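You operate a simulated robot arm through the tools that you are given. There is no shell and no other tool.

You are at the controls of a simulated two-armed robot. One attempt, no reset.

JOB
Lay both pairs of socks on the radiator rack to dry; set the heating as the note says.
Fine: the radiator brush goes up on the sill first.

It is judged by the outcome, as a careful person would: the job done as asked, and still so three seconds after it is handed in. It fails if anything else is knocked over, pushed out of place, dropped, spilled or broken.

ROBOT AND FRAMES
Two 7-joint arms with fingered hands on one trunk that stands fixed in place. Base frame: the origin is at the foot of the trunk, x ahead of it, y to its left, z up. Units: cm, rad, N and s.
The left shoulder is at [7.1, 17.2, 120.2], the right one opposite. Each reaches about 115.6 cm from its shoulder. Payload 5 kg a hand.
The tool frame of a hand sits at the grasp point between the pads (the TCP): z along the fingers, y along the line on which they close. The tips reach 4.3 cm beyond it. The gripper opens to 14.4 cm; its body begins 5 cm behind the TCP. The gripper is a hand of 5 fingers: y runs from the thumb to the fingers, the wrist lies at [-2.1, -12.4, -22.1] in the tool frame, and closing takes about 1.5 s.
Orientation is told as [roll, pitch, yaw] about the base's x, y, z axes, in that order, counted from this pose: with the fingers straight down and the wrist toward the robot, the tool's x, y and z point along [0, 1, 0], [1, 0, 0] and [0, 0, -1] of the base frame.

CONTROLS
- The arms move only by the tool jog_arm. It takes "left_increments", "right_increments" or both (then of equal length, played together; a hand with none holds still); each is one flat list of numbers, 7 for each row, row after row: the opening, from 0 (shut) to 1 (fully open), then the shift along the tool's x, y, z in units of 40 mm (1.0 is 40 mm), then the turn, a rotation vector about the tool's x, y, z in units of 8 degrees (1.0 is 8 degrees). In form: [jaw, tx, ty, tz, wx, wy, wz, jaw, tx, ty, tz, wx, wy, wz, ...]. A call has 1 to 20 rows; each row shifts and turns the commanded pose from where the row before left it, along the tool's axes as they then stand. A call with a number of a shift or a turn outside -1 to 1 is refused whole. Rows are played at 5 a second. More than 5 cm and 0.15 rad between two rows, or a gripper value outside its range, and nothing of the call is played. A pose out of reach is approached as far as the arm can. The call stops where the force on the tool passes 50 N (or 10 N more than at its start, if that is more) or the arm is blocked; 0.2 s more then pass. Each finger travels about 4.5 cm/s and halts on what it meets, pressing with about 25 N; the grip force reading is that of the motor and also rises with nothing between the fingers. The clock runs only during rows and for 0.2 s after the last one: add rows that do not move to give the fingers time. It gives the time, the measured TCP pose, the force on the tool (base axes), the opening and the grip force at its end, in the units of the frame above (readings bear some noise), with the torque about the TCP (base axes, N m) and any sound that the robot's microphone picked up.
- Cameras (640 x 400 px; columns grow to the right, rows downward): "scene" is now at [13.73, -0.41, 143.3]; the picture's right is [-0.04, -1.00, 0.00], its down [-0.60, 0.03, -0.80] and it looks along [0.80, -0.03, -0.60] (base axes); focal length 291 px, centre (320, 200). "left" rides on the left gripper at [-8.6, -10.8, -16.8] in its tool frame; the picture's right is [-0.80, -0.28, 0.53], its down [0.54, -0.73, 0.42] and it looks along [0.27, 0.63, 0.73] (tool axes); focal length 275 px, centre (320, 200). "right" rides on the right gripper at [8.6, -10.8, -16.8] in its tool frame; the picture's right is [-0.80, 0.28, -0.53], its down [-0.54, -0.73, 0.42] and it looks along [-0.27, 0.63, 0.73] (tool axes); focal length 275 px, centre (320, 200). There is no depth. A picture from a camera that has moved, and an enlarged one, comes with that camera's place and axes in the base frame and with its lens.
- camera(camera): a new picture of that camera. The clock stands still meanwhile.
- lift_body(by): slides the trunk up (or, below 0, down) by that many cm; the arms and the scene camera ride with it, the base frame stays. It gives what a move gives, with no picture.
- grasp_type(shape, hand): the hand has 5 fingers and takes this shape, open, in about a second: jaw (thumb against the fingers, like two jaws); tri (thumb and two fingers); tip (a fingertip pinch); poke (one finger out to press); point (the index stretched); flat (the hand flat); cup (the hand cupped); fist (a fist). The gripper value then closes the fingers along that shape, each until it touches; the sizes above hold for jaw. It gives what a move gives, with no picture.
- aim_head(pan, tilt): turns the head with the scene camera to pan (to the left, within 1.501 rad either way) and tilt (down, from -0.506 to 1.204), counted from straight ahead of the robot. It gives what a move gives.
- close_up(camera, box): a new picture of the part [left, top, right, bottom] of that camera's present view, enlarged. The clock stands still meanwhile.
- sign_off(): hands the job in; it is judged then, once.

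Nothing tells you positions but the pictures and the camera data. Unless the task says otherwise, let go and move clear before handing in.

The tools are called after ">>>" by a JSON object that holds its "name" and its "arguments". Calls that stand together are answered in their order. jog_arm: Moves the arms, as the interface text tells. Its arguments: {"type":"object","properties":{"left_increments":{"type":"array","items":{"type":"number"}},"right_increments":{"type":"array","items":{"type":"number"}}},"required":[]} The other tools are called the same way: lift_body (by) moves the trunk up or down; grasp_type (shape, hand) gives the hand a shape; aim_head (pan, tilt) turns the head that bears the scene camera; camera (camera) takes a picture; close_up (camera, box) takes an enlarged picture of a part of a camera's view; sign_off () hands the job in.

At the start:

```text
t: 0.0
left_tcp_pos: [76.51, 32.99, 120.16]
left_ee_rot: [0.0, -0.001, -0.001]
left_ft_force: [-0.1, 0.0, -0.2]
left_moment: [-0.03, 0.0, 0.01]
left_grip_width: 14.39
left_gripper_force: 0.1
left_shape: jaw
right_tcp_pos: [74.79, -36.67, 121.98]
right_ee_rot: [-0.001, 0.0, -0.001]
right_ft_force: [-0.5, -0.4, -0.7]
right_moment: [0.0, 0.01, -0.01]
right_grip_width: 14.37
right_gripper_force: 0.1
right_shape: jaw
trunk travel left (down, up): [-30.0, 64.0]
head pan, tilt (commanded): [-0.044, 0.641]
```

scene: 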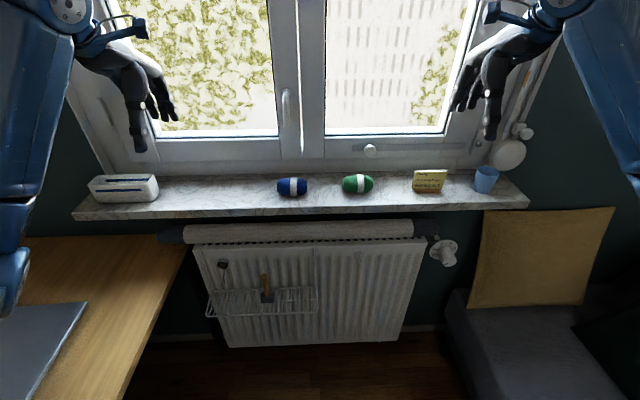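
right: 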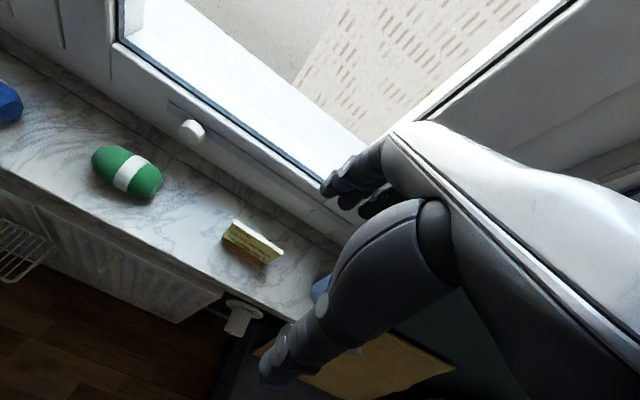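
left: 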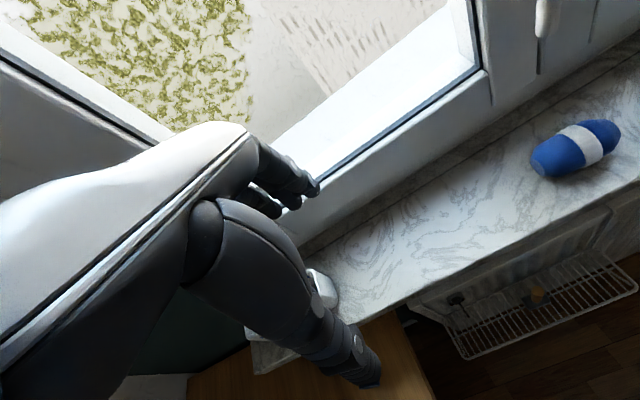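

I see a windowsill with blue and green sock rolls, a note and a cup, with a radiator below holding a wire rack that has a brush in it, and a thermostat valve on the right. I'll take close-ups of the note, rack and valve before moving anything.

>>> {"name": "close_up", "arguments": {"camera": "scene", "box": [390, 150, 520, 230]}}

>>> {"name": "close_up", "arguments": {"camera": "scene", "box": [180, 210, 340, 360]}}

>>> {"name": "close_up", "arguments": {"camera": "scene", "box": [400, 220, 480, 280]}}

>>> {"name": "close_up", "arguments": {"camera": "scene", "box": [250, 160, 400, 250]}}

>>> {"name": "close_up", "arguments": {"camera": "right", "box": [200, 200, 320, 345]}}

```text
4.92 times, centred on (455, 190) of scene
camera zoom: at [13.73, -0.41, 143.3], right [-0.04, -1.0, 0.0], down [-0.6, 0.03, -0.8], along [0.8, -0.03, -0.6], focal length 1434 px, centre (-345, 249)
```

zoom: 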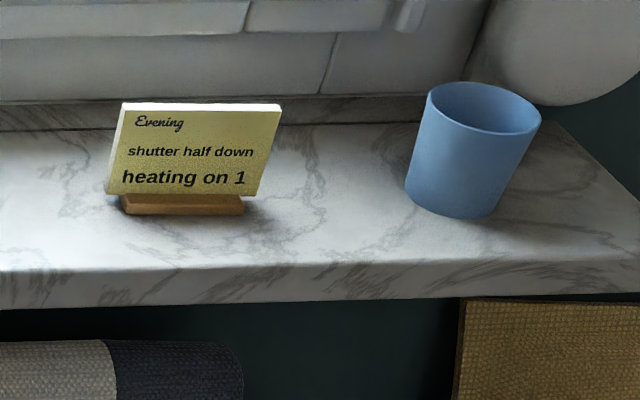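

```text
2.67 times, centred on (260, 285) of scene
camera zoom: at [13.73, -0.41, 143.3], right [-0.04, -1.0, 0.0], down [-0.6, 0.03, -0.8], along [0.8, -0.03, -0.6], focal length 777 px, centre (480, -27)
```

zoom: 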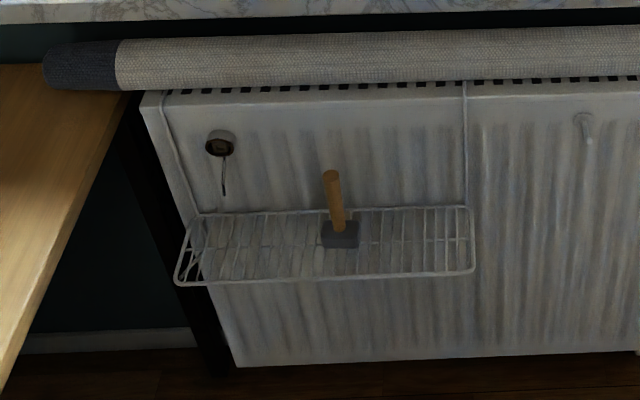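

```text
6.67 times, centred on (440, 250) of scene
camera zoom: at [13.73, -0.41, 143.3], right [-0.04, -1.0, 0.0], down [-0.6, 0.03, -0.8], along [0.8, -0.03, -0.6], focal length 1942 px, centre (-480, -133)
```

zoom: 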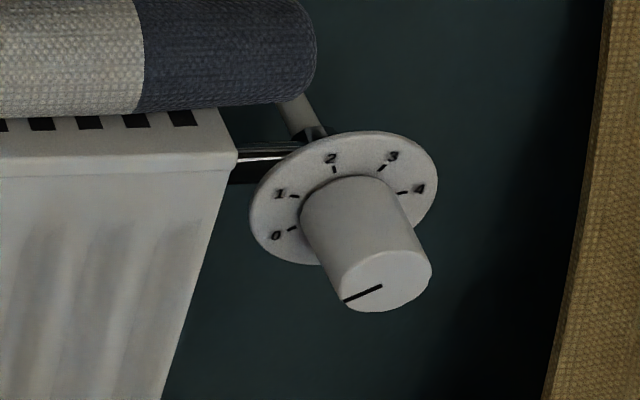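

```text
4.27 times, centred on (325, 205) of scene
camera zoom: at [13.73, -0.41, 143.3], right [-0.04, -1.0, 0.0], down [-0.6, 0.03, -0.8], along [0.8, -0.03, -0.6], focal length 1243 px, centre (299, 179)
```

zoom: 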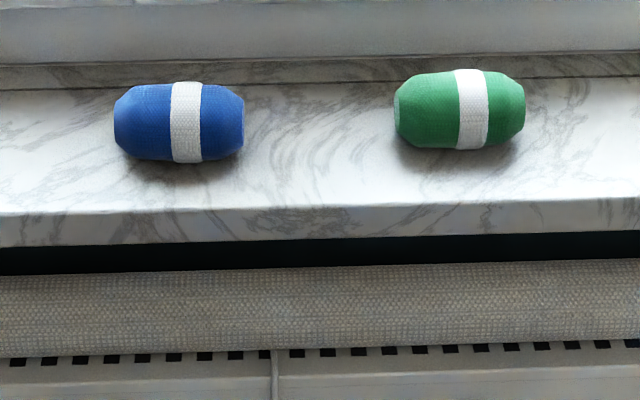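

```text
2.76 times, centred on (260, 272) of right
camera zoom: at [63.85, -27.96, 138.74], right [0.28, -0.8, 0.53], down [-0.73, -0.54, -0.42], along [0.63, -0.27, -0.73], focal length 759 px, centre (486, 0)
```

zoom: 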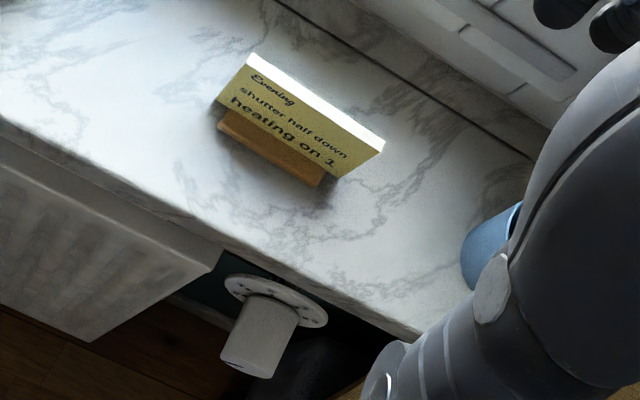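

The note says heating on 1, and the dial looks to be at 0. Next I'll zoom in further on the rack, brush and dial to get the shapes right.

>>> {"name": "close_up", "arguments": {"camera": "scene", "box": [200, 255, 328, 335]}}

>>> {"name": "close_up", "arguments": {"camera": "left", "box": [420, 220, 640, 358]}}

>>> {"name": "close_up", "arguments": {"camera": "scene", "box": [424, 230, 472, 270]}}

>>> {"name": "close_up", "arguments": {"camera": "right", "box": [200, 290, 280, 340]}}

```text
5.00 times, centred on (264, 295) of scene
camera zoom: at [13.73, -0.41, 143.3], right [-0.04, -1.0, 0.0], down [-0.6, 0.03, -0.8], along [0.8, -0.03, -0.6], focal length 1456 px, centre (600, -275)
```

zoom: 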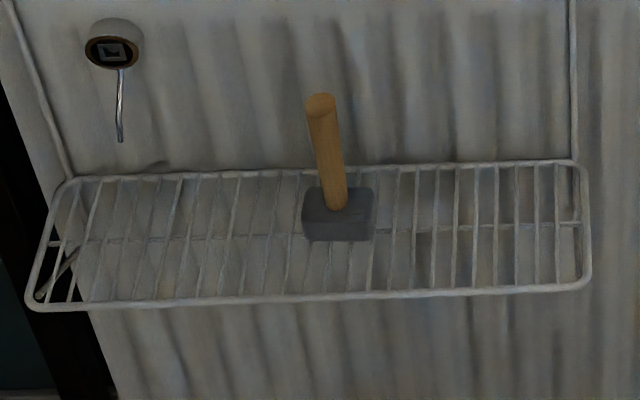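

```text
2.90 times, centred on (530, 289) of left
camera zoom: at [65.62, 24.32, 136.78], right [-0.28, -0.8, -0.53], down [-0.73, 0.54, -0.42], along [0.63, 0.27, -0.73], focal length 798 px, centre (-289, -58)
```

zoom: 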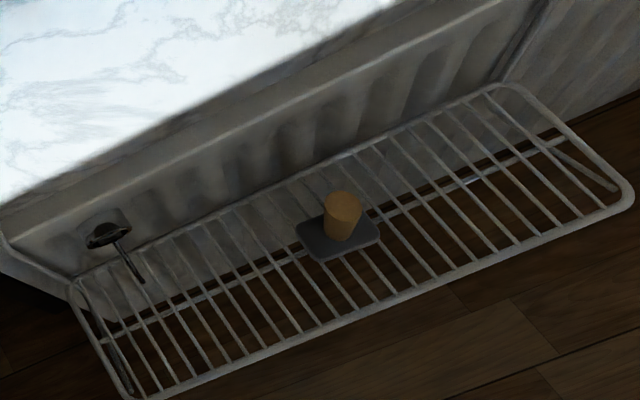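

```text
10.00 times, centred on (448, 250) of scene
camera zoom: at [13.73, -0.41, 143.3], right [-0.04, -1.0, 0.0], down [-0.6, 0.03, -0.8], along [0.8, -0.03, -0.6], focal length 2913 px, centre (-960, -300)
```

zoom: 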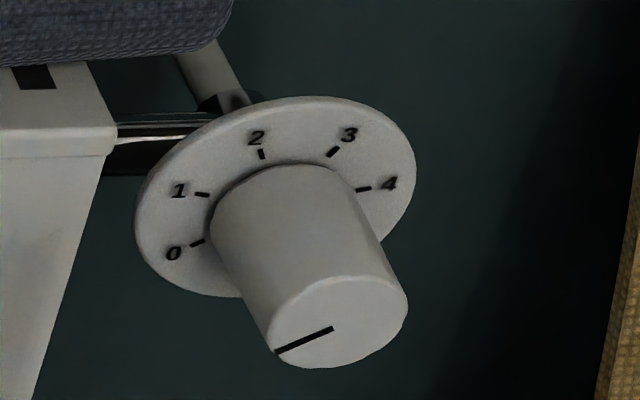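

```text
8.00 times, centred on (240, 315) of right
camera zoom: at [63.85, -27.96, 138.74], right [0.28, -0.8, 0.53], down [-0.73, -0.54, -0.42], along [0.63, -0.27, -0.73], focal length 2202 px, centre (960, -720)
```

zoom: 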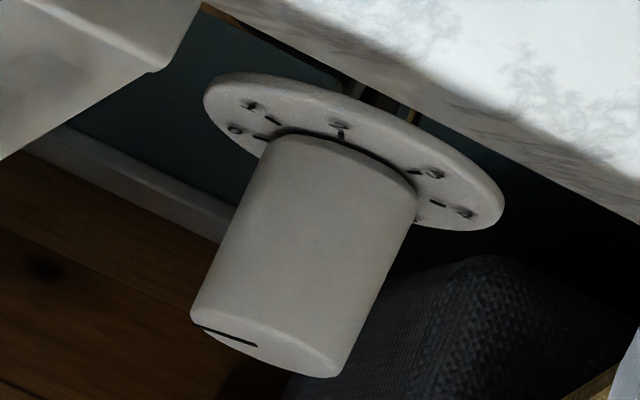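

The rack is a flat wire shelf at about x 68–78, y −2 to 34, z 57, with the brush upright near [73, 14.5]. The dial points exactly at 0. Before moving I'll look around for the elbows, desk and sofa.

>>> {"name": "aim_head", "arguments": {"pan": 0.7, "tilt": 0.75}}

>>> {"name": "camera", "arguments": {"camera": "scene"}}

>>> {"name": "aim_head", "arguments": {"pan": -0.7, "tilt": 0.75}}

>>> {"name": "camera", "arguments": {"camera": "scene"}}

```text
t: 1.1
left_tcp_pos: [76.4, 32.89, 120.05]
left_ee_rot: [0.0, -0.001, 0.0]
left_ft_force: [-0.2, -0.7, 0.2]
left_moment: [0.06, 0.04, 0.0]
left_grip_width: 14.32
left_gripper_force: 0.1
left_shape: jaw
right_tcp_pos: [74.75, -36.61, 121.94]
right_ee_rot: [0.0, 0.0, 0.001]
right_ft_force: [0.0, 0.6, 0.2]
right_moment: [-0.01, 0.02, -0.01]
right_grip_width: 14.36
right_gripper_force: 0.0
right_shape: jaw
trunk travel left (down, up): [-30.0, 64.0]
head pan, tilt (commanded): [0.7, 0.75]
```

```text
taken
camera scene: at [11.37, 5.3, 142.36], right [0.64, -0.77, 0.0], down [-0.52, -0.44, -0.73], along [0.56, 0.47, -0.68], focal length 291 px, centre (320, 200)
```

scene: 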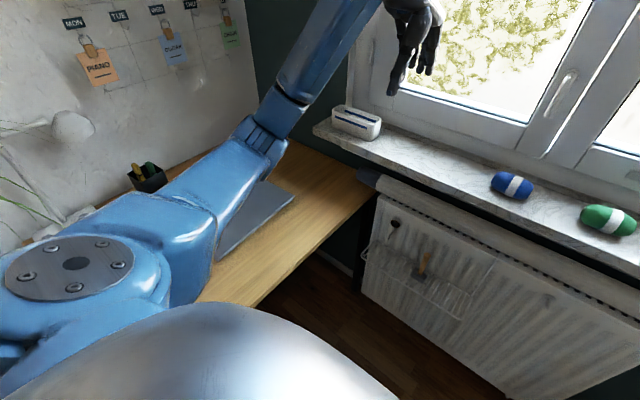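

```text
t: 2.6
left_tcp_pos: [76.49, 32.95, 120.13]
left_ee_rot: [0.0, 0.001, -0.001]
left_ft_force: [-0.1, 0.4, 0.2]
left_moment: [-0.01, -0.03, 0.02]
left_grip_width: 14.35
left_gripper_force: 0.1
left_shape: jaw
right_tcp_pos: [74.91, -36.52, 121.98]
right_ee_rot: [0.0, 0.0, -0.001]
right_ft_force: [0.1, 0.8, -0.1]
right_moment: [0.0, -0.03, 0.04]
right_grip_width: 14.36
right_gripper_force: 0.1
right_shape: jaw
trunk travel left (down, up): [-30.0, 64.0]
head pan, tilt (commanded): [-0.7, 0.75]
```

```text
taken
camera scene: at [11.37, -5.37, 142.36], right [-0.64, -0.77, 0.0], down [-0.52, 0.44, -0.73], along [0.56, -0.47, -0.68], focal length 291 px, centre (320, 200)
```

scene: 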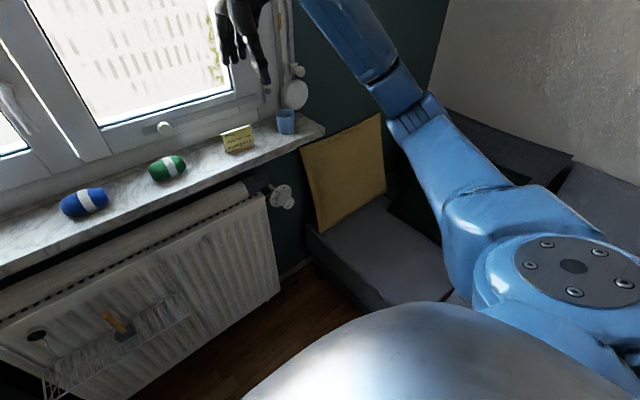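

The elbows are well clear of the desk and sofa. I'll pull the left hand back from the window and lower it in front of the radiator to look at the brush up close.

>>> {"name": "jog_arm", "arguments": {"left_increments": [1, -0.5, -1, 0, 0, 0, 0, 1, -0.5, -1, 0, 0, 0, 0, 1, -0.5, -1, 0, 0, 0, 0, 1, -0.5, -1, 0, 0, 0, 0, 1, -0.5, -1, 0, 0, 0, 0, 1, -0.5, -1, 0, 0, 0, 0, 1, -0.5, -0.5, 0.8, 0, 0, 0, 1, -0.5, 0, 1, 0, 0, 0, 1, -0.5, 0, 1, 0, 0, 0, 1, 0, 0, 1, 0, 0, 0, 1, 0, 0, 1, 0, 0, 0, 1, 0, 0, 1, 0, 0, 0, 1, 0, 0, 1, 0, 0, 0, 1, 0, 0, 1, 0, 0, 0, 1, 0, 0, 1, 0, 0, 0]}}

>>> {"name": "aim_head", "arguments": {"pan": 0.1, "tilt": 0.75}}

>>> {"name": "camera", "arguments": {"camera": "scene"}}

>>> {"name": "camera", "arguments": {"camera": "left"}}

```text
t: 5.8
left_tcp_pos: [53.04, 14.11, 85.34]
left_ee_rot: [0.003, 0.0, 0.0]
left_ft_force: [0.2, 0.1, 0.4]
left_moment: [0.0, 0.03, 0.02]
left_grip_width: 14.39
left_gripper_force: 0.1
left_shape: jaw
left hand out of reach, approached as far as the arm can: row 9, 10, 11
right_tcp_pos: [74.73, -36.68, 121.98]
right_ee_rot: [0.0, 0.001, 0.001]
right_ft_force: [0.4, -0.5, 0.0]
right_moment: [0.03, 0.03, 0.0]
right_grip_width: 14.39
right_gripper_force: 0.0
right_shape: jaw
trunk travel left (down, up): [-30.0, 64.0]
head pan, tilt (commanded): [-0.7, 0.75]
```

```text
t: 7.0
left_tcp_pos: [53.02, 14.14, 85.26]
left_ee_rot: [-0.001, 0.0, 0.001]
left_ft_force: [0.1, 0.2, 0.1]
left_moment: [0.0, -0.01, 0.06]
left_grip_width: 14.39
left_gripper_force: 0.1
left_shape: jaw
right_tcp_pos: [74.84, -36.61, 122.07]
right_ee_rot: [-0.001, 0.002, -0.001]
right_ft_force: [0.0, -0.5, 0.1]
right_moment: [0.01, 0.0, -0.01]
right_grip_width: 14.36
right_gripper_force: 0.1
right_shape: jaw
trunk travel left (down, up): [-30.0, 64.0]
head pan, tilt (commanded): [0.099, 0.75]
```

```text
taken
camera scene: at [13.27, 0.78, 142.36], right [0.1, -1.0, 0.0], down [-0.68, -0.07, -0.73], along [0.73, 0.07, -0.68], focal length 291 px, centre (320, 200)
```

scene: 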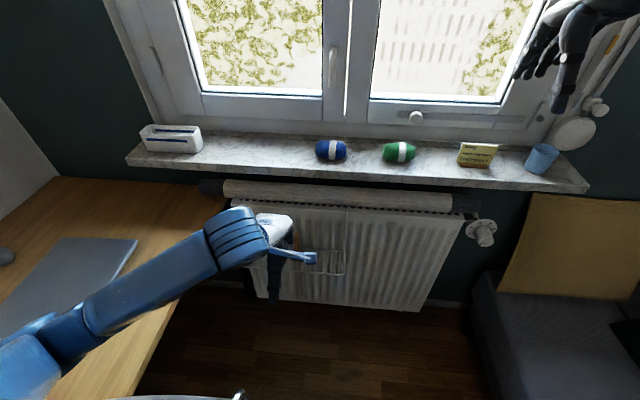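

```text
taken
camera left: at [42.12, 5.56, 102.06], right [-0.28, -0.8, -0.53], down [-0.73, 0.54, -0.42], along [0.63, 0.27, -0.73], focal length 275 px, centre (320, 200)
```

left: 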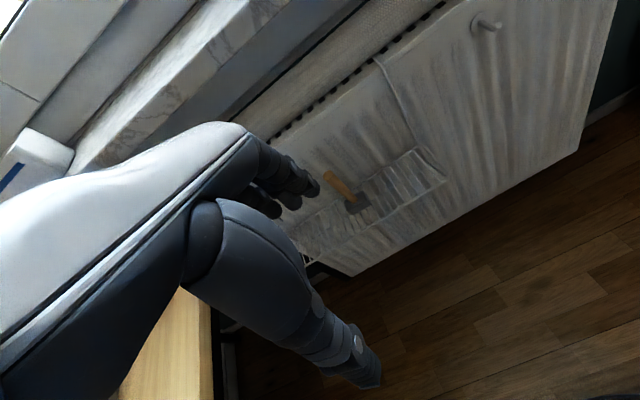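

The left hand is at [53, 14, 85] and the wrist camera sees the brush where I expected. I'll zoom in for detail.

>>> {"name": "close_up", "arguments": {"camera": "left", "box": [290, 130, 466, 240]}}

>>> {"name": "close_up", "arguments": {"camera": "scene", "box": [190, 170, 382, 290]}}

```text
3.64 times, centred on (378, 185) of left
camera zoom: at [42.12, 5.56, 102.06], right [-0.28, -0.8, -0.53], down [-0.73, 0.54, -0.42], along [0.63, 0.27, -0.73], focal length 1001 px, centre (109, 254)
```

zoom: 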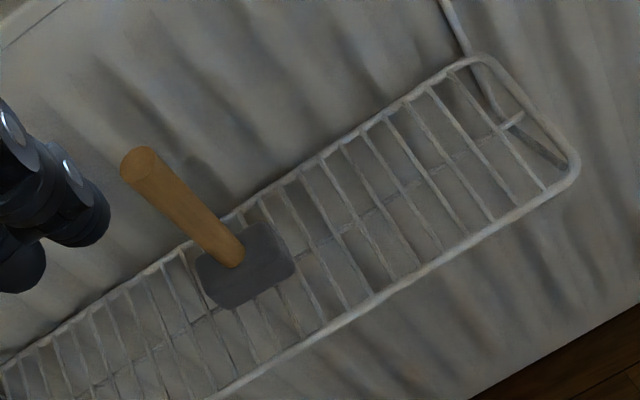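

```text
3.33 times, centred on (286, 230) of scene
camera zoom: at [13.27, 0.78, 142.36], right [0.1, -1.0, 0.0], down [-0.68, -0.07, -0.73], along [0.73, 0.07, -0.68], focal length 971 px, centre (433, 100)
```

zoom: 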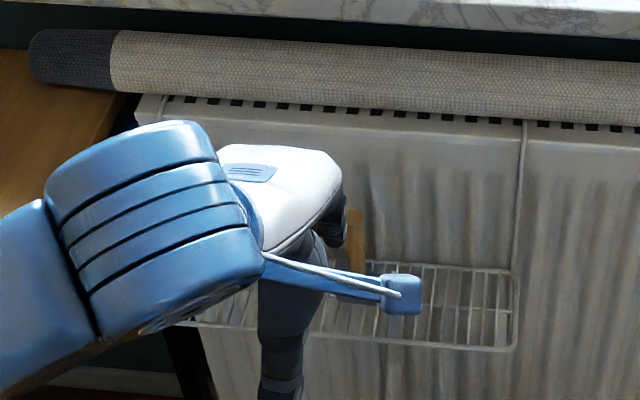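

The handle is about 2 cm thick and 10 cm tall with roughly 5 cm between it and the radiator. I'll partly close the left jaw to see its shape before going in.

>>> {"name": "jog_arm", "arguments": {"left_increments": [0.4, 0, 0, 0, 0, 0, 0, 0.4, 0, 0, 0, 0, 0, 0, 0.4, 0, 0, 0, 0, 0, 0, 0.4, 0, 0, 0, 0, 0, 0, 0.4, 0, 0, 0, 0, 0, 0, 0.4, 0, 0, 0, 0, 0, 0]}}

>>> {"name": "camera", "arguments": {"camera": "left"}}

>>> {"name": "close_up", "arguments": {"camera": "scene", "box": [500, 0, 640, 120]}}

```text
t: 8.4
left_tcp_pos: [52.95, 14.19, 85.31]
left_ee_rot: [0.0, 0.0, -0.001]
left_ft_force: [-0.1, 0.0, -0.2]
left_moment: [-0.02, -0.01, 0.02]
left_grip_width: 5.81
left_gripper_force: 0.2
left_shape: jaw
right_tcp_pos: [74.7, -36.62, 122.05]
right_ee_rot: [-0.001, 0.0, 0.001]
right_ft_force: [-0.1, 0.8, 0.0]
right_moment: [0.03, -0.04, -0.03]
right_grip_width: 14.37
right_gripper_force: 0.1
right_shape: jaw
trunk travel left (down, up): [-30.0, 64.0]
head pan, tilt (commanded): [0.099, 0.75]
```

```text
taken
camera left: at [42.12, 5.56, 102.03], right [-0.28, -0.8, -0.53], down [-0.73, 0.54, -0.42], along [0.63, 0.27, -0.73], focal length 275 px, centre (320, 200)
```

left: 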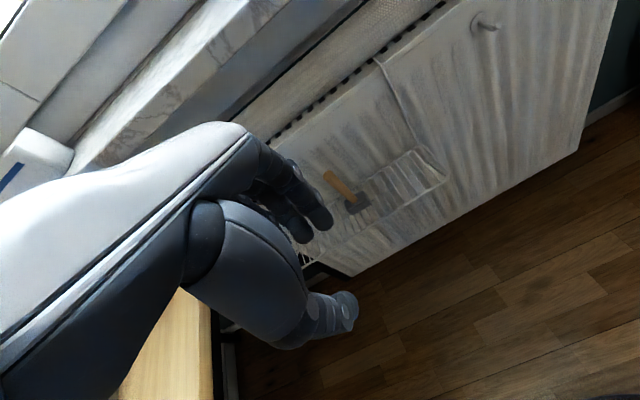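

```text
3.33 times, centred on (570, 60) of scene
camera zoom: at [13.27, 0.78, 142.36], right [0.1, -1.0, 0.0], down [-0.68, -0.07, -0.73], along [0.73, 0.07, -0.68], focal length 971 px, centre (-513, 667)
```

zoom: 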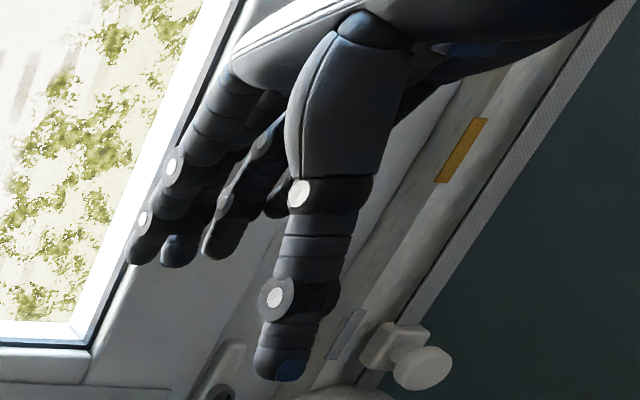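

The sill front edge works out at x≈76, z 92–94, so the brush at x≈73 is reachable from just in front of it. I'll move the partly closed hand down and forward to hover over the handle and check.

>>> {"name": "jog_arm", "arguments": {"left_increments": [0.45, 0, 0.5, 0.8, 0, 0, 0, 0.45, 0, 0.9, 0.5, 0, 0, 0, 0.45, 0, 0.9, 0.5, 0, 0, 0, 0.45, 0, 0.8, 0.2, 0, 0, 0, 0.45, 0, 0.4, 0, 0, 0, 0]}}

>>> {"name": "camera", "arguments": {"camera": "left"}}

>>> {"name": "close_up", "arguments": {"camera": "scene", "box": [200, 170, 360, 290]}}

```text
t: 9.6
left_tcp_pos: [66.86, 14.41, 77.47]
left_ee_rot: [0.0, -0.001, -0.003]
left_ft_force: [-0.1, 0.2, -0.2]
left_moment: [-0.01, 0.0, 0.04]
left_grip_width: 6.43
left_gripper_force: 0.0
left_shape: jaw
right_tcp_pos: [74.67, -36.55, 121.98]
right_ee_rot: [0.001, -0.001, 0.001]
right_ft_force: [-0.2, -0.7, 0.3]
right_moment: [0.02, 0.01, -0.01]
right_grip_width: 14.38
right_gripper_force: 0.0
right_shape: jaw
trunk travel left (down, up): [-30.0, 64.0]
head pan, tilt (commanded): [0.099, 0.75]
```

```text
taken
camera left: at [56.05, 5.68, 94.23], right [-0.28, -0.8, -0.53], down [-0.73, 0.54, -0.42], along [0.63, 0.27, -0.73], focal length 275 px, centre (320, 200)
```

left: 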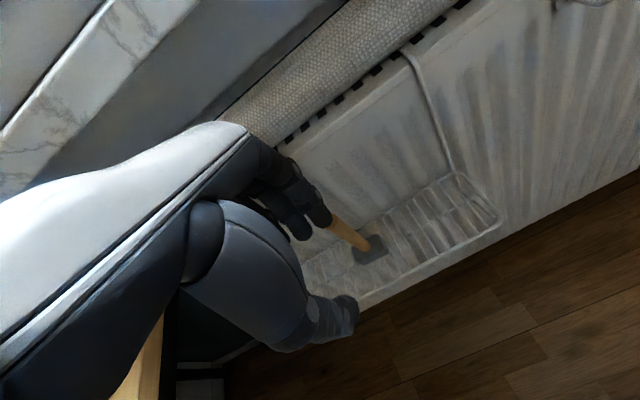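

```text
3.33 times, centred on (280, 230) of scene
camera zoom: at [13.28, 0.77, 142.36], right [0.1, -1.0, 0.0], down [-0.68, -0.07, -0.73], along [0.73, 0.07, -0.68], focal length 971 px, centre (453, 100)
```

zoom: 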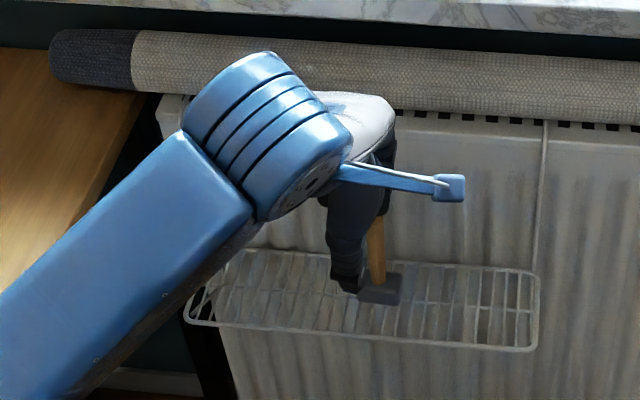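

The fingers are just above the handle top and need another 5.5 cm forward. I'll advance and re-check.

>>> {"name": "jog_arm", "arguments": {"left_increments": [0.45, 0, 0.5, 0, 0, 0, 0, 0.45, 0, 0.5, 0, 0, 0, 0, 0.45, 0, 0.4, 0, 0, 0, 0]}}

>>> {"name": "camera", "arguments": {"camera": "left"}}

>>> {"name": "close_up", "arguments": {"camera": "left", "box": [200, 130, 440, 340]}}

>>> {"name": "close_up", "arguments": {"camera": "scene", "box": [200, 170, 360, 290]}}

```text
t: 10.4
left_tcp_pos: [72.48, 14.36, 77.54]
left_ee_rot: [0.0, 0.0, 0.0]
left_ft_force: [-4.6, -0.6, 2.7]
left_moment: [0.07, -0.15, 0.06]
left_grip_width: 6.29
left_gripper_force: 0.1
left_shape: jaw
right_tcp_pos: [74.69, -36.63, 122.08]
right_ee_rot: [0.0, 0.001, 0.001]
right_ft_force: [-0.1, -0.3, 0.0]
right_moment: [-0.06, 0.02, -0.03]
right_grip_width: 14.34
right_gripper_force: 0.0
right_shape: jaw
trunk travel left (down, up): [-30.0, 64.0]
head pan, tilt (commanded): [0.099, 0.75]
```

```text
taken
camera left: at [61.59, 5.64, 94.29], right [-0.28, -0.8, -0.53], down [-0.73, 0.54, -0.42], along [0.63, 0.27, -0.73], focal length 275 px, centre (320, 200)
```

left: 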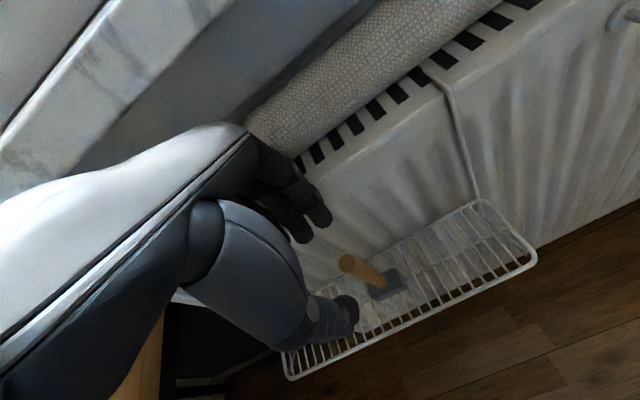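

```text
1.90 times, centred on (320, 235) of left
camera zoom: at [61.59, 5.64, 94.29], right [-0.28, -0.8, -0.53], down [-0.73, 0.54, -0.42], along [0.63, 0.27, -0.73], focal length 524 px, centre (320, 133)
```

zoom: 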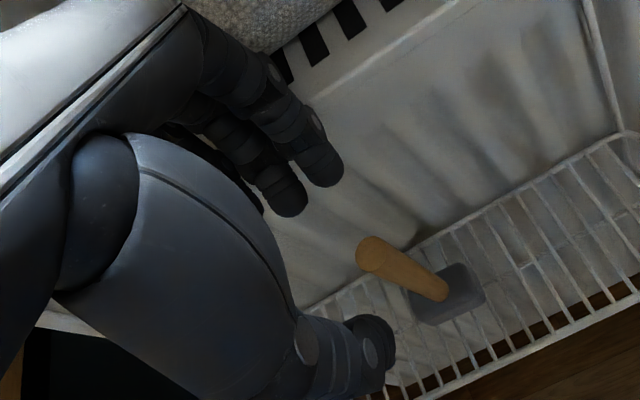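

```text
3.33 times, centred on (280, 230) of scene
camera zoom: at [13.17, 0.76, 142.38], right [0.1, -1.0, 0.0], down [-0.68, -0.07, -0.73], along [0.73, 0.07, -0.68], focal length 971 px, centre (453, 100)
```

zoom: 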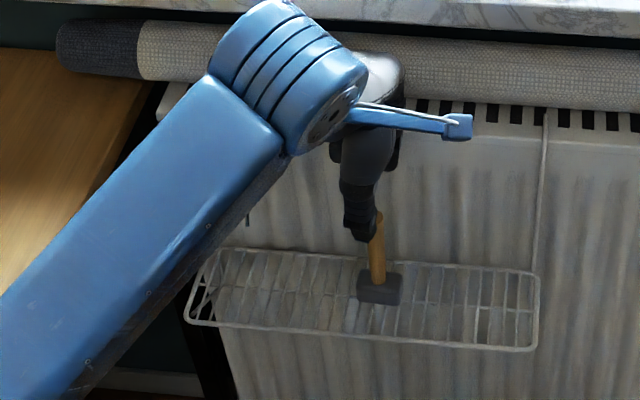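

The hand reads a small contact force and the draught roll on the radiator seems to have shifted back slightly against my knuckles. I'll back off straight away and check the roll.

>>> {"name": "jog_arm", "arguments": {"left_increments": [0.45, 0, -0.5, 0, 0, 0, 0, 0.45, 0, -0.5, 0, 0, 0, 0, 0.45, 0, -0.8, 0, 0, 0, 0]}}

>>> {"name": "camera", "arguments": {"camera": "scene"}}

>>> {"name": "close_up", "arguments": {"camera": "scene", "box": [200, 170, 360, 290]}}

>>> {"name": "close_up", "arguments": {"camera": "scene", "box": [340, 160, 500, 260]}}

```text
t: 11.2
left_tcp_pos: [65.82, 13.2, 78.47]
left_ee_rot: [0.007, -0.008, -0.003]
left_ft_force: [-0.4, 0.2, 1.5]
left_moment: [0.02, -0.04, 0.03]
left_grip_width: 6.47
left_gripper_force: 0.1
left_shape: jaw
right_tcp_pos: [74.88, -38.06, 121.94]
right_ee_rot: [0.013, 0.0, -0.003]
right_ft_force: [-0.5, 0.8, 0.5]
right_moment: [-0.04, -0.03, -0.02]
right_grip_width: 14.38
right_gripper_force: 0.1
right_shape: jaw
trunk travel left (down, up): [-30.0, 64.0]
head pan, tilt (commanded): [0.099, 0.75]
```

```text
taken
camera scene: at [13.56, -0.83, 142.66], right [0.09, -1.0, -0.01], down [-0.68, -0.05, -0.73], along [0.73, 0.07, -0.68], focal length 291 px, centre (320, 200)
```

scene: 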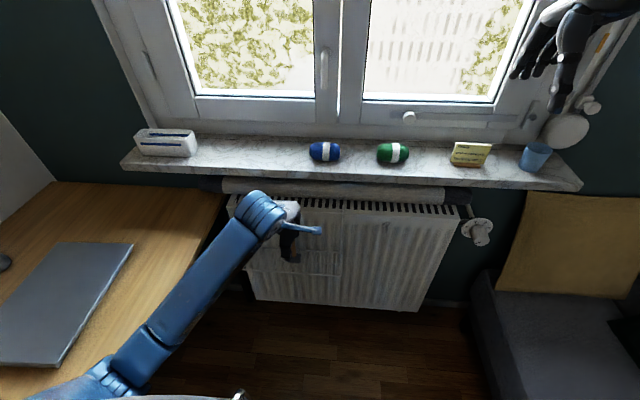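

```text
3.33 times, centred on (280, 230) of scene
camera zoom: at [13.56, -0.83, 142.66], right [0.09, -1.0, -0.01], down [-0.68, -0.05, -0.73], along [0.73, 0.07, -0.68], focal length 971 px, centre (453, 100)
```

zoom: 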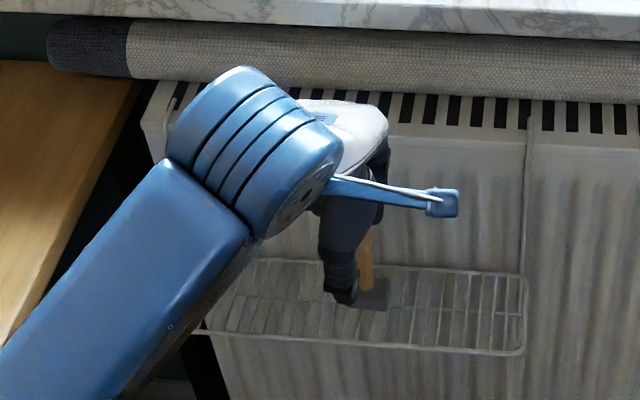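

```text
4.00 times, centred on (420, 210) of scene
camera zoom: at [13.56, -0.83, 142.66], right [0.09, -1.0, -0.01], down [-0.68, -0.05, -0.73], along [0.73, 0.07, -0.68], focal length 1165 px, centre (-80, 160)
```

zoom: 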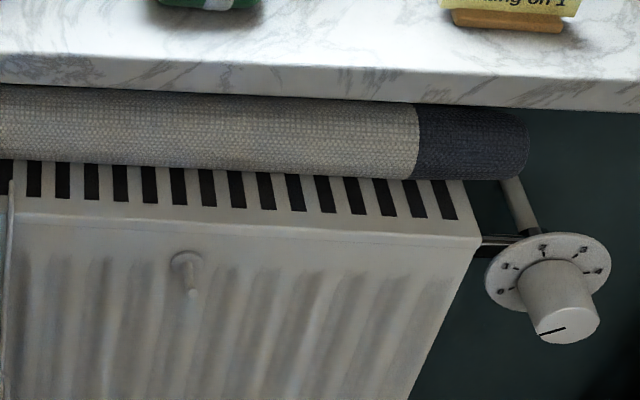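

The roll has been rolled back on the radiator, and the whole body seems slightly displaced. I'll hold still to see whether everything has settled.

>>> {"name": "jog_arm", "arguments": {"left_increments": [0.45, 0, 0, 0, 0, 0, 0, 0.45, 0, 0, 0, 0, 0, 0]}}

>>> {"name": "camera", "arguments": {"camera": "scene"}}

>>> {"name": "close_up", "arguments": {"camera": "scene", "box": [180, 160, 500, 280]}}

>>> {"name": "camera", "arguments": {"camera": "left"}}

```text
t: 11.8
left_tcp_pos: [65.44, 12.91, 78.37]
left_ee_rot: [0.014, -0.008, -0.005]
left_ft_force: [-0.5, 0.4, -1.0]
left_moment: [0.0, 0.01, -0.03]
left_grip_width: 6.45
left_gripper_force: 0.1
left_shape: jaw
right_tcp_pos: [74.41, -38.46, 121.7]
right_ee_rot: [0.015, -0.002, -0.002]
right_ft_force: [-0.1, 0.7, -0.3]
right_moment: [-0.05, -0.03, 0.0]
right_grip_width: 14.33
right_gripper_force: 0.0
right_shape: jaw
trunk travel left (down, up): [-30.0, 64.0]
head pan, tilt (commanded): [0.099, 0.75]
```

```text
taken
camera scene: at [13.53, -1.54, 142.51], right [0.08, -1.0, -0.01], down [-0.68, -0.04, -0.73], along [0.73, 0.07, -0.68], focal length 291 px, centre (320, 200)
```

scene: 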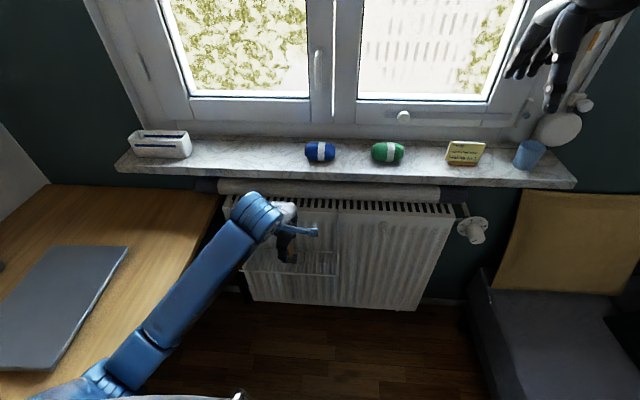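

```text
2.00 times, centred on (340, 220) of scene
camera zoom: at [13.53, -1.54, 142.51], right [0.08, -1.0, -0.01], down [-0.68, -0.04, -0.73], along [0.73, 0.07, -0.68], focal length 583 px, centre (280, 160)
```

zoom: 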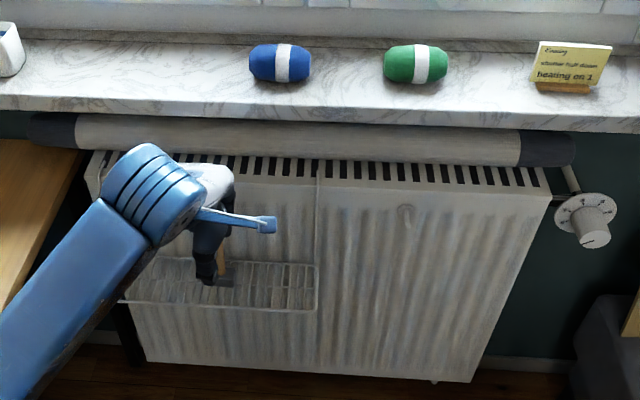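

```text
taken
camera left: at [54.54, 4.1, 94.86], right [-0.28, -0.79, -0.55], down [-0.72, 0.55, -0.42], along [0.63, 0.28, -0.72], focal length 275 px, centre (320, 200)
```

left: 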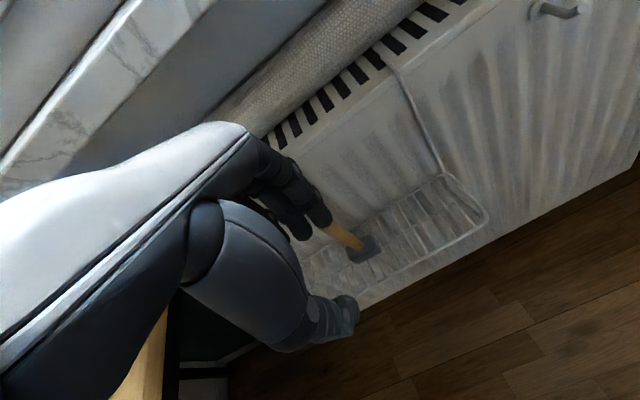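

The body is leaning a little to the right, so I'll hold still again to see whether it is settling or an elbow is pressing on something.

>>> {"name": "jog_arm", "arguments": {"left_increments": [0.45, 0, 0, 0, 0, 0, 0, 0.45, 0, 0, 0, 0, 0, 0, 0.45, 0, 0, 0, 0, 0, 0, 0.45, 0, 0, 0, 0, 0, 0]}}

>>> {"name": "aim_head", "arguments": {"pan": 0.6, "tilt": 1.0}}

>>> {"name": "camera", "arguments": {"camera": "scene"}}

```text
t: 12.8
left_tcp_pos: [64.91, 12.06, 78.18]
left_ee_rot: [0.014, -0.003, -0.007]
left_ft_force: [-0.1, 0.0, 1.2]
left_moment: [-0.01, -0.05, 0.04]
left_grip_width: 6.46
left_gripper_force: 0.1
left_shape: jaw
right_tcp_pos: [73.98, -39.06, 121.85]
right_ee_rot: [0.021, -0.007, -0.004]
right_ft_force: [-0.6, 0.3, 0.6]
right_moment: [-0.03, -0.04, -0.01]
right_grip_width: 14.37
right_gripper_force: 0.0
right_shape: jaw
trunk travel left (down, up): [-30.0, 64.0]
head pan, tilt (commanded): [0.099, 0.75]
```

```text
t: 13.7
left_tcp_pos: [64.93, 12.1, 78.33]
left_ee_rot: [0.005, -0.004, -0.005]
left_ft_force: [-0.5, 0.3, 1.5]
left_moment: [0.01, -0.02, 0.03]
left_grip_width: 6.43
left_gripper_force: 0.1
left_shape: jaw
right_tcp_pos: [73.98, -38.94, 121.91]
right_ee_rot: [0.02, -0.006, -0.001]
right_ft_force: [-0.3, 0.2, 0.3]
right_moment: [-0.01, -0.04, -0.03]
right_grip_width: 14.4
right_gripper_force: 0.1
right_shape: jaw
trunk travel left (down, up): [-30.0, 64.0]
head pan, tilt (commanded): [0.6, 1.0]
```

```text
taken
camera scene: at [13.29, -1.2, 140.67], right [0.5, -0.87, -0.02], down [-0.73, -0.41, -0.56], along [0.47, 0.29, -0.83], focal length 291 px, centre (320, 200)
```

scene: 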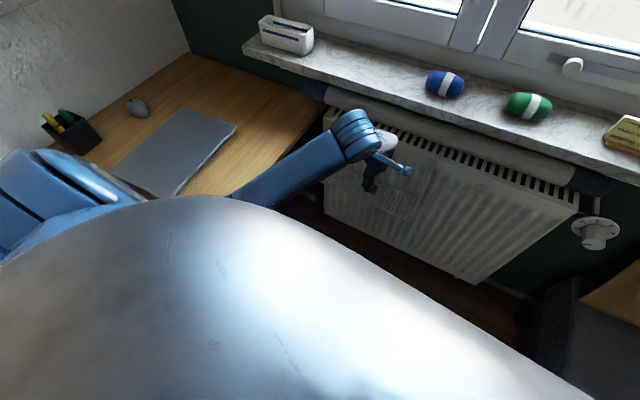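

The laptop/desk top is at about z 76 and my left elbow seems to be leaning on its edge, tilting the body. I'll raise the hand a little to relieve it, then raise the trunk so the elbow stays well above the desk.

>>> {"name": "jog_arm", "arguments": {"left_increments": [0.45, -0.3, 0, -0.5, 0, 0, 0, 0.45, -0.3, 0, -0.5, 0, 0, 0, 0.45, -0.3, 0, -0.5, 0, 0, 0, 0.45, 0, 0, -0.5, 0, 0, 0]}}

>>> {"name": "lift_body", "arguments": {"by": 6}}

>>> {"name": "aim_head", "arguments": {"pan": 0.3, "tilt": 0.75}}

>>> {"name": "camera", "arguments": {"camera": "scene"}}

```text
t: 14.7
left_tcp_pos: [65.33, 10.35, 85.32]
left_ee_rot: [0.001, 0.0, -0.003]
left_ft_force: [-1.6, 0.2, -0.1]
left_moment: [-0.06, -0.12, 0.01]
left_grip_width: 6.48
left_gripper_force: 0.1
left_shape: jaw
right_tcp_pos: [74.7, -37.02, 122.02]
right_ee_rot: [0.0, -0.002, -0.004]
right_ft_force: [-1.5, 1.3, -0.3]
right_moment: [-0.03, -0.12, -0.02]
right_grip_width: 14.41
right_gripper_force: 0.1
right_shape: jaw
trunk travel left (down, up): [-30.0, 64.0]
head pan, tilt (commanded): [0.6, 1.0]
```

```text
t: 15.7
left_tcp_pos: [65.15, 10.7, 91.36]
left_ee_rot: [-0.002, 0.002, 0.0]
left_ft_force: [1.0, -0.3, -0.2]
left_moment: [0.01, 0.02, -0.01]
left_grip_width: 6.45
left_gripper_force: 0.1
left_shape: jaw
right_tcp_pos: [74.84, -36.63, 127.87]
right_ee_rot: [-0.001, 0.002, 0.0]
right_ft_force: [1.2, -0.6, 0.4]
right_moment: [0.01, 0.01, 0.0]
right_grip_width: 14.36
right_gripper_force: 0.1
right_shape: jaw
trunk travel left (down, up): [-36.0, 58.0]
head pan, tilt (commanded): [0.6, 1.0]
```

```text
t: 16.5
left_tcp_pos: [65.17, 10.72, 91.36]
left_ee_rot: [0.0, 0.0, 0.0]
left_ft_force: [-0.4, -0.6, 0.7]
left_moment: [0.03, -0.03, 0.01]
left_grip_width: 6.47
left_gripper_force: 0.0
left_shape: jaw
right_tcp_pos: [74.78, -36.64, 127.99]
right_ee_rot: [-0.001, 0.0, -0.001]
right_ft_force: [0.2, -0.5, -0.1]
right_moment: [-0.02, -0.04, -0.01]
right_grip_width: 14.38
right_gripper_force: 0.1
right_shape: jaw
trunk travel left (down, up): [-36.0, 58.0]
head pan, tilt (commanded): [0.3, 0.75]
```

```text
taken
camera scene: at [12.93, 2.42, 148.36], right [0.3, -0.96, 0.0], down [-0.65, -0.2, -0.73], along [0.7, 0.22, -0.68], focal length 291 px, centre (320, 200)
```

scene: 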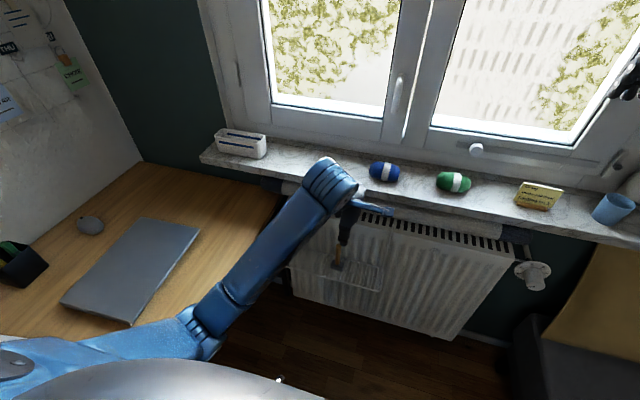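

The body is upright again and the laptop hasn't moved. I'll raise the trunk by 24 cm more so the elbow stays above the desk, then re-approach with the hand farther from the roll.

>>> {"name": "lift_body", "arguments": {"by": 24}}

>>> {"name": "jog_arm", "arguments": {"left_increments": [0.45, 0.3, -0.4, 1, 0, 0, 0, 0.45, 0.3, -0.4, 1, 0, 0, 0, 0.45, 0.3, -0.2, 1, 0, 0, 0, 0.45, 0, 0, 1, 0, 0, 0, 0.45, 0, 0, 1, 0, 0, 0, 0.45, 0, 0, 1, 0, 0, 0, 0.45, 0, 0, 1, 0, 0, 0, 0.45, 0, 0, 1, 0, 0, 0]}}

>>> {"name": "aim_head", "arguments": {"pan": 0.15, "tilt": 0.85}}

>>> {"name": "camera", "arguments": {"camera": "scene"}}

>>> {"name": "camera", "arguments": {"camera": "left"}}

```text
t: 19.0
left_tcp_pos: [65.32, 10.65, 115.44]
left_ee_rot: [0.0, 0.001, 0.001]
left_ft_force: [0.3, -0.5, 0.1]
left_moment: [0.01, -0.02, -0.03]
left_grip_width: 6.49
left_gripper_force: 0.1
left_shape: jaw
right_tcp_pos: [74.79, -36.48, 152.04]
right_ee_rot: [0.001, 0.001, -0.001]
right_ft_force: [0.1, -0.6, -0.5]
right_moment: [-0.02, 0.0, 0.03]
right_grip_width: 14.36
right_gripper_force: 0.1
right_shape: jaw
trunk travel left (down, up): [-60.0, 34.0]
head pan, tilt (commanded): [0.3, 0.75]
```

```text
t: 20.8
left_tcp_pos: [61.61, 14.37, 83.51]
left_ee_rot: [0.0, -0.002, 0.002]
left_ft_force: [0.4, 0.4, 0.5]
left_moment: [0.0, 0.0, 0.01]
left_grip_width: 6.46
left_gripper_force: 0.0
left_shape: jaw
right_tcp_pos: [74.83, -36.52, 152.07]
right_ee_rot: [0.0, -0.001, 0.001]
right_ft_force: [-0.9, -0.3, 0.3]
right_moment: [0.0, 0.02, -0.02]
right_grip_width: 14.37
right_gripper_force: 0.0
right_shape: jaw
trunk travel left (down, up): [-60.0, 34.0]
head pan, tilt (commanded): [0.3, 0.75]
```

```text
t: 21.5
left_tcp_pos: [61.59, 14.27, 83.54]
left_ee_rot: [0.0, 0.001, 0.0]
left_ft_force: [-0.3, 0.6, 0.4]
left_moment: [0.01, 0.02, 0.03]
left_grip_width: 6.45
left_gripper_force: 0.0
left_shape: jaw
right_tcp_pos: [74.9, -36.54, 151.98]
right_ee_rot: [0.001, 0.001, -0.001]
right_ft_force: [1.0, -0.1, -0.9]
right_moment: [-0.01, -0.02, -0.02]
right_grip_width: 14.38
right_gripper_force: 0.1
right_shape: jaw
trunk travel left (down, up): [-60.0, 34.0]
head pan, tilt (commanded): [0.15, 0.85]
```

```text
taken
camera scene: at [12.76, 1.13, 171.56], right [0.15, -0.99, 0.0], down [-0.74, -0.11, -0.66], along [0.65, 0.1, -0.75], focal length 291 px, centre (320, 200)
```

scene: 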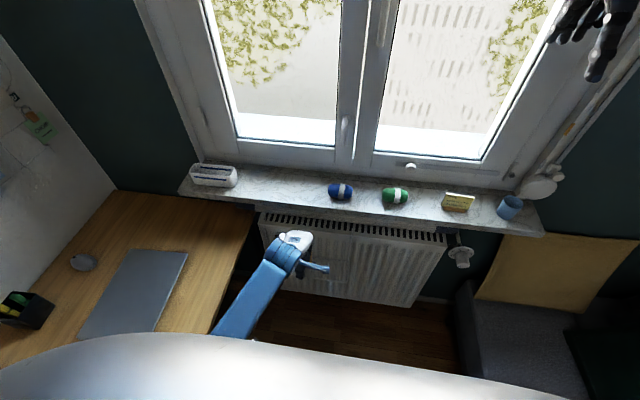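

```text
taken
camera left: at [50.71, 5.66, 100.13], right [-0.28, -0.8, -0.53], down [-0.73, 0.54, -0.42], along [0.63, 0.27, -0.73], focal length 275 px, centre (320, 200)
```

left: 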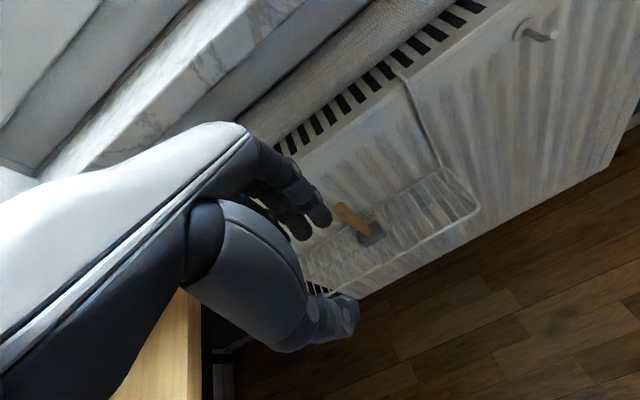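

The trunk is up 30 cm and the body is straight. I'll tilt the left hand about 12° so the knuckles stay clear of the radiator and roll, and hover just above the brush handle.

>>> {"name": "jog_arm", "arguments": {"left_increments": [0.36, 0, 0, 0, -0.75, 0, 0, 0.36, 0, 0, 0, -0.75, 0, 0, 0.36, 0, 0.075, 0.85, 0, 0, 0, 0.36, 0, 0.075, 0.85, 0, 0, 0, 0.36, 0, 0.55, 0.12, 0, 0, 0, 0.36, 0, 0.55, 0.12, 0, 0, 0]}}

>>> {"name": "camera", "arguments": {"camera": "left"}}

>>> {"name": "close_up", "arguments": {"camera": "scene", "box": [220, 190, 380, 310]}}

```text
t: 22.9
left_tcp_pos: [67.93, 14.4, 76.74]
left_ee_rot: [0.0, -0.208, -0.001]
left_ft_force: [0.4, -0.2, 0.3]
left_moment: [0.0, 0.01, -0.01]
left_grip_width: 5.2
left_gripper_force: 0.1
left_shape: jaw
right_tcp_pos: [74.9, -36.52, 151.92]
right_ee_rot: [-0.002, 0.003, 0.0]
right_ft_force: [0.3, -0.4, -0.6]
right_moment: [-0.03, 0.02, 0.02]
right_grip_width: 14.37
right_gripper_force: 0.0
right_shape: jaw
trunk travel left (down, up): [-60.0, 34.0]
head pan, tilt (commanded): [0.15, 0.85]
```

```text
taken
camera left: at [53.84, 5.69, 90.85], right [-0.17, -0.8, -0.58], down [-0.62, 0.54, -0.56], along [0.76, 0.27, -0.59], focal length 275 px, centre (320, 200)
```

left: 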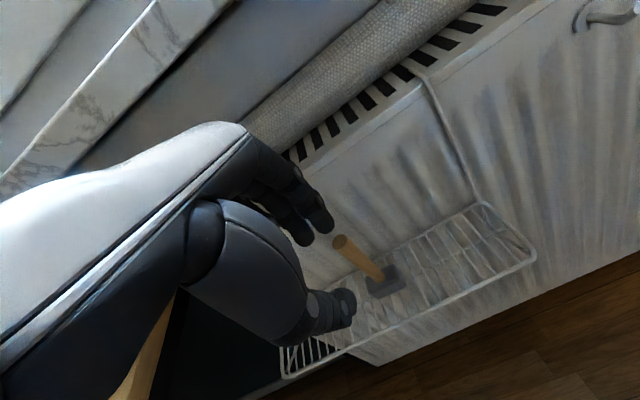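

```text
3.33 times, centred on (300, 250) of scene
camera zoom: at [12.92, 1.1, 171.54], right [0.15, -0.99, 0.0], down [-0.74, -0.11, -0.66], along [0.65, 0.1, -0.75], focal length 971 px, centre (387, 33)
```

zoom: 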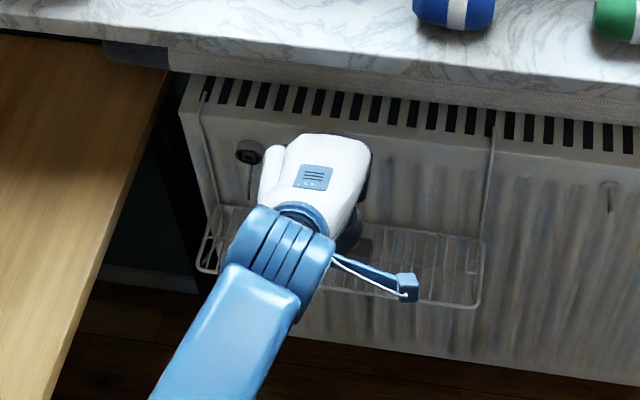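

The handle top is at about [72.6, 14.0, 70]. I'll shift slightly right, advance over it and start descending with the fingers behind and the thumb in front.

>>> {"name": "jog_arm", "arguments": {"left_increments": [0.36, -0.09, 0.54, 0.115, 0, 0, 0, 0.36, -0.08, 0.54, 0.115, 0, 0, 0, 0.36, 0, 0, 0, 0, 0, 0]}}

>>> {"name": "camera", "arguments": {"camera": "left"}}

>>> {"name": "close_up", "arguments": {"camera": "left", "box": [230, 130, 430, 330]}}

```text
t: 23.7
left_tcp_pos: [72.13, 13.6, 76.91]
left_ee_rot: [0.001, -0.211, -0.001]
left_ft_force: [0.4, 0.9, 0.2]
left_moment: [-0.01, -0.01, 0.01]
left_grip_width: 5.2
left_gripper_force: 0.0
left_shape: jaw
right_tcp_pos: [74.63, -36.57, 152.05]
right_ee_rot: [-0.001, 0.001, 0.0]
right_ft_force: [0.2, -0.1, 0.3]
right_moment: [-0.04, -0.04, -0.02]
right_grip_width: 14.37
right_gripper_force: 0.0
right_shape: jaw
trunk travel left (down, up): [-60.0, 34.0]
head pan, tilt (commanded): [0.15, 0.85]
```

```text
taken
camera left: at [58.07, 4.94, 91.0], right [-0.17, -0.8, -0.58], down [-0.62, 0.54, -0.56], along [0.77, 0.27, -0.59], focal length 275 px, centre (320, 200)
```

left: 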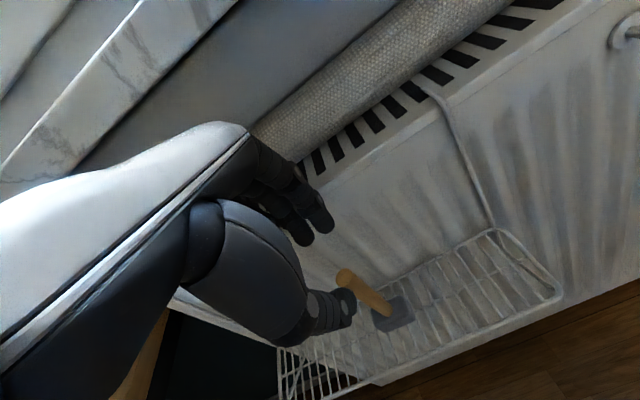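

```text
2.00 times, centred on (330, 230) of left
camera zoom: at [58.07, 4.94, 91.0], right [-0.17, -0.8, -0.58], down [-0.62, 0.54, -0.56], along [0.77, 0.27, -0.59], focal length 551 px, centre (300, 140)
```

zoom: 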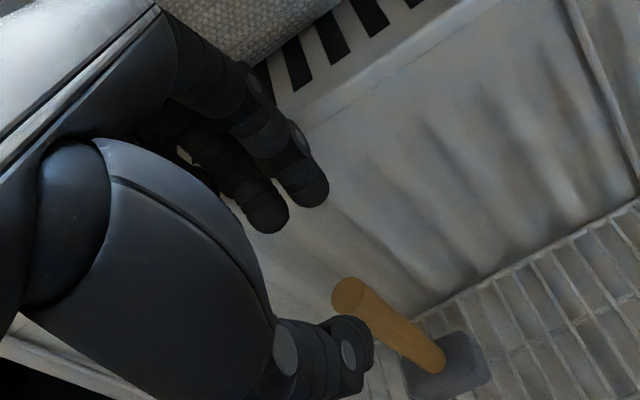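

The handle sits between thumb and fingers with no contact. I'll descend around it.

>>> {"name": "jog_arm", "arguments": {"left_increments": [0.36, 0, -0.09, 0.53, 0, 0, 0, 0.36, 0, -0.09, 0.53, 0, 0, 0, 0.36, 0, -0.09, 0.53, 0, 0, 0]}}

>>> {"name": "close_up", "arguments": {"camera": "left", "box": [230, 130, 430, 330]}}

```text
t: 24.3
left_tcp_pos: [72.24, 13.3, 73.13]
left_ee_rot: [0.0, -0.216, -0.002]
left_ft_force: [-13.5, -0.1, 9.2]
left_moment: [0.15, -1.07, 0.27]
left_grip_width: 5.06
left_gripper_force: 0.1
left_shape: jaw
right_tcp_pos: [74.46, -36.57, 152.2]
right_ee_rot: [0.0, -0.002, 0.0]
right_ft_force: [0.7, -0.8, 0.2]
right_moment: [0.0, 0.01, -0.03]
right_grip_width: 14.39
right_gripper_force: 0.0
right_shape: jaw
trunk travel left (down, up): [-60.0, 34.0]
head pan, tilt (commanded): [0.15, 0.85]
stopped in row 3 (left hand): the force on the tool passed its limit at 68 N (the readings are from after the stop); the commanded pose is now the measured one
```

```text
2.00 times, centred on (330, 230) of left
camera zoom: at [57.96, 4.82, 87.24], right [-0.16, -0.8, -0.58], down [-0.62, 0.54, -0.57], along [0.77, 0.27, -0.58], focal length 551 px, centre (300, 140)
```

zoom: 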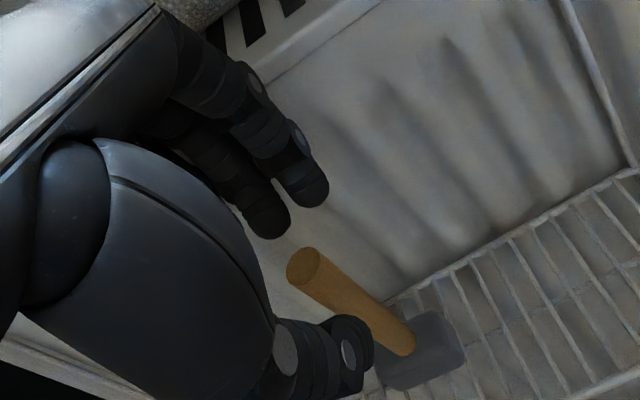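

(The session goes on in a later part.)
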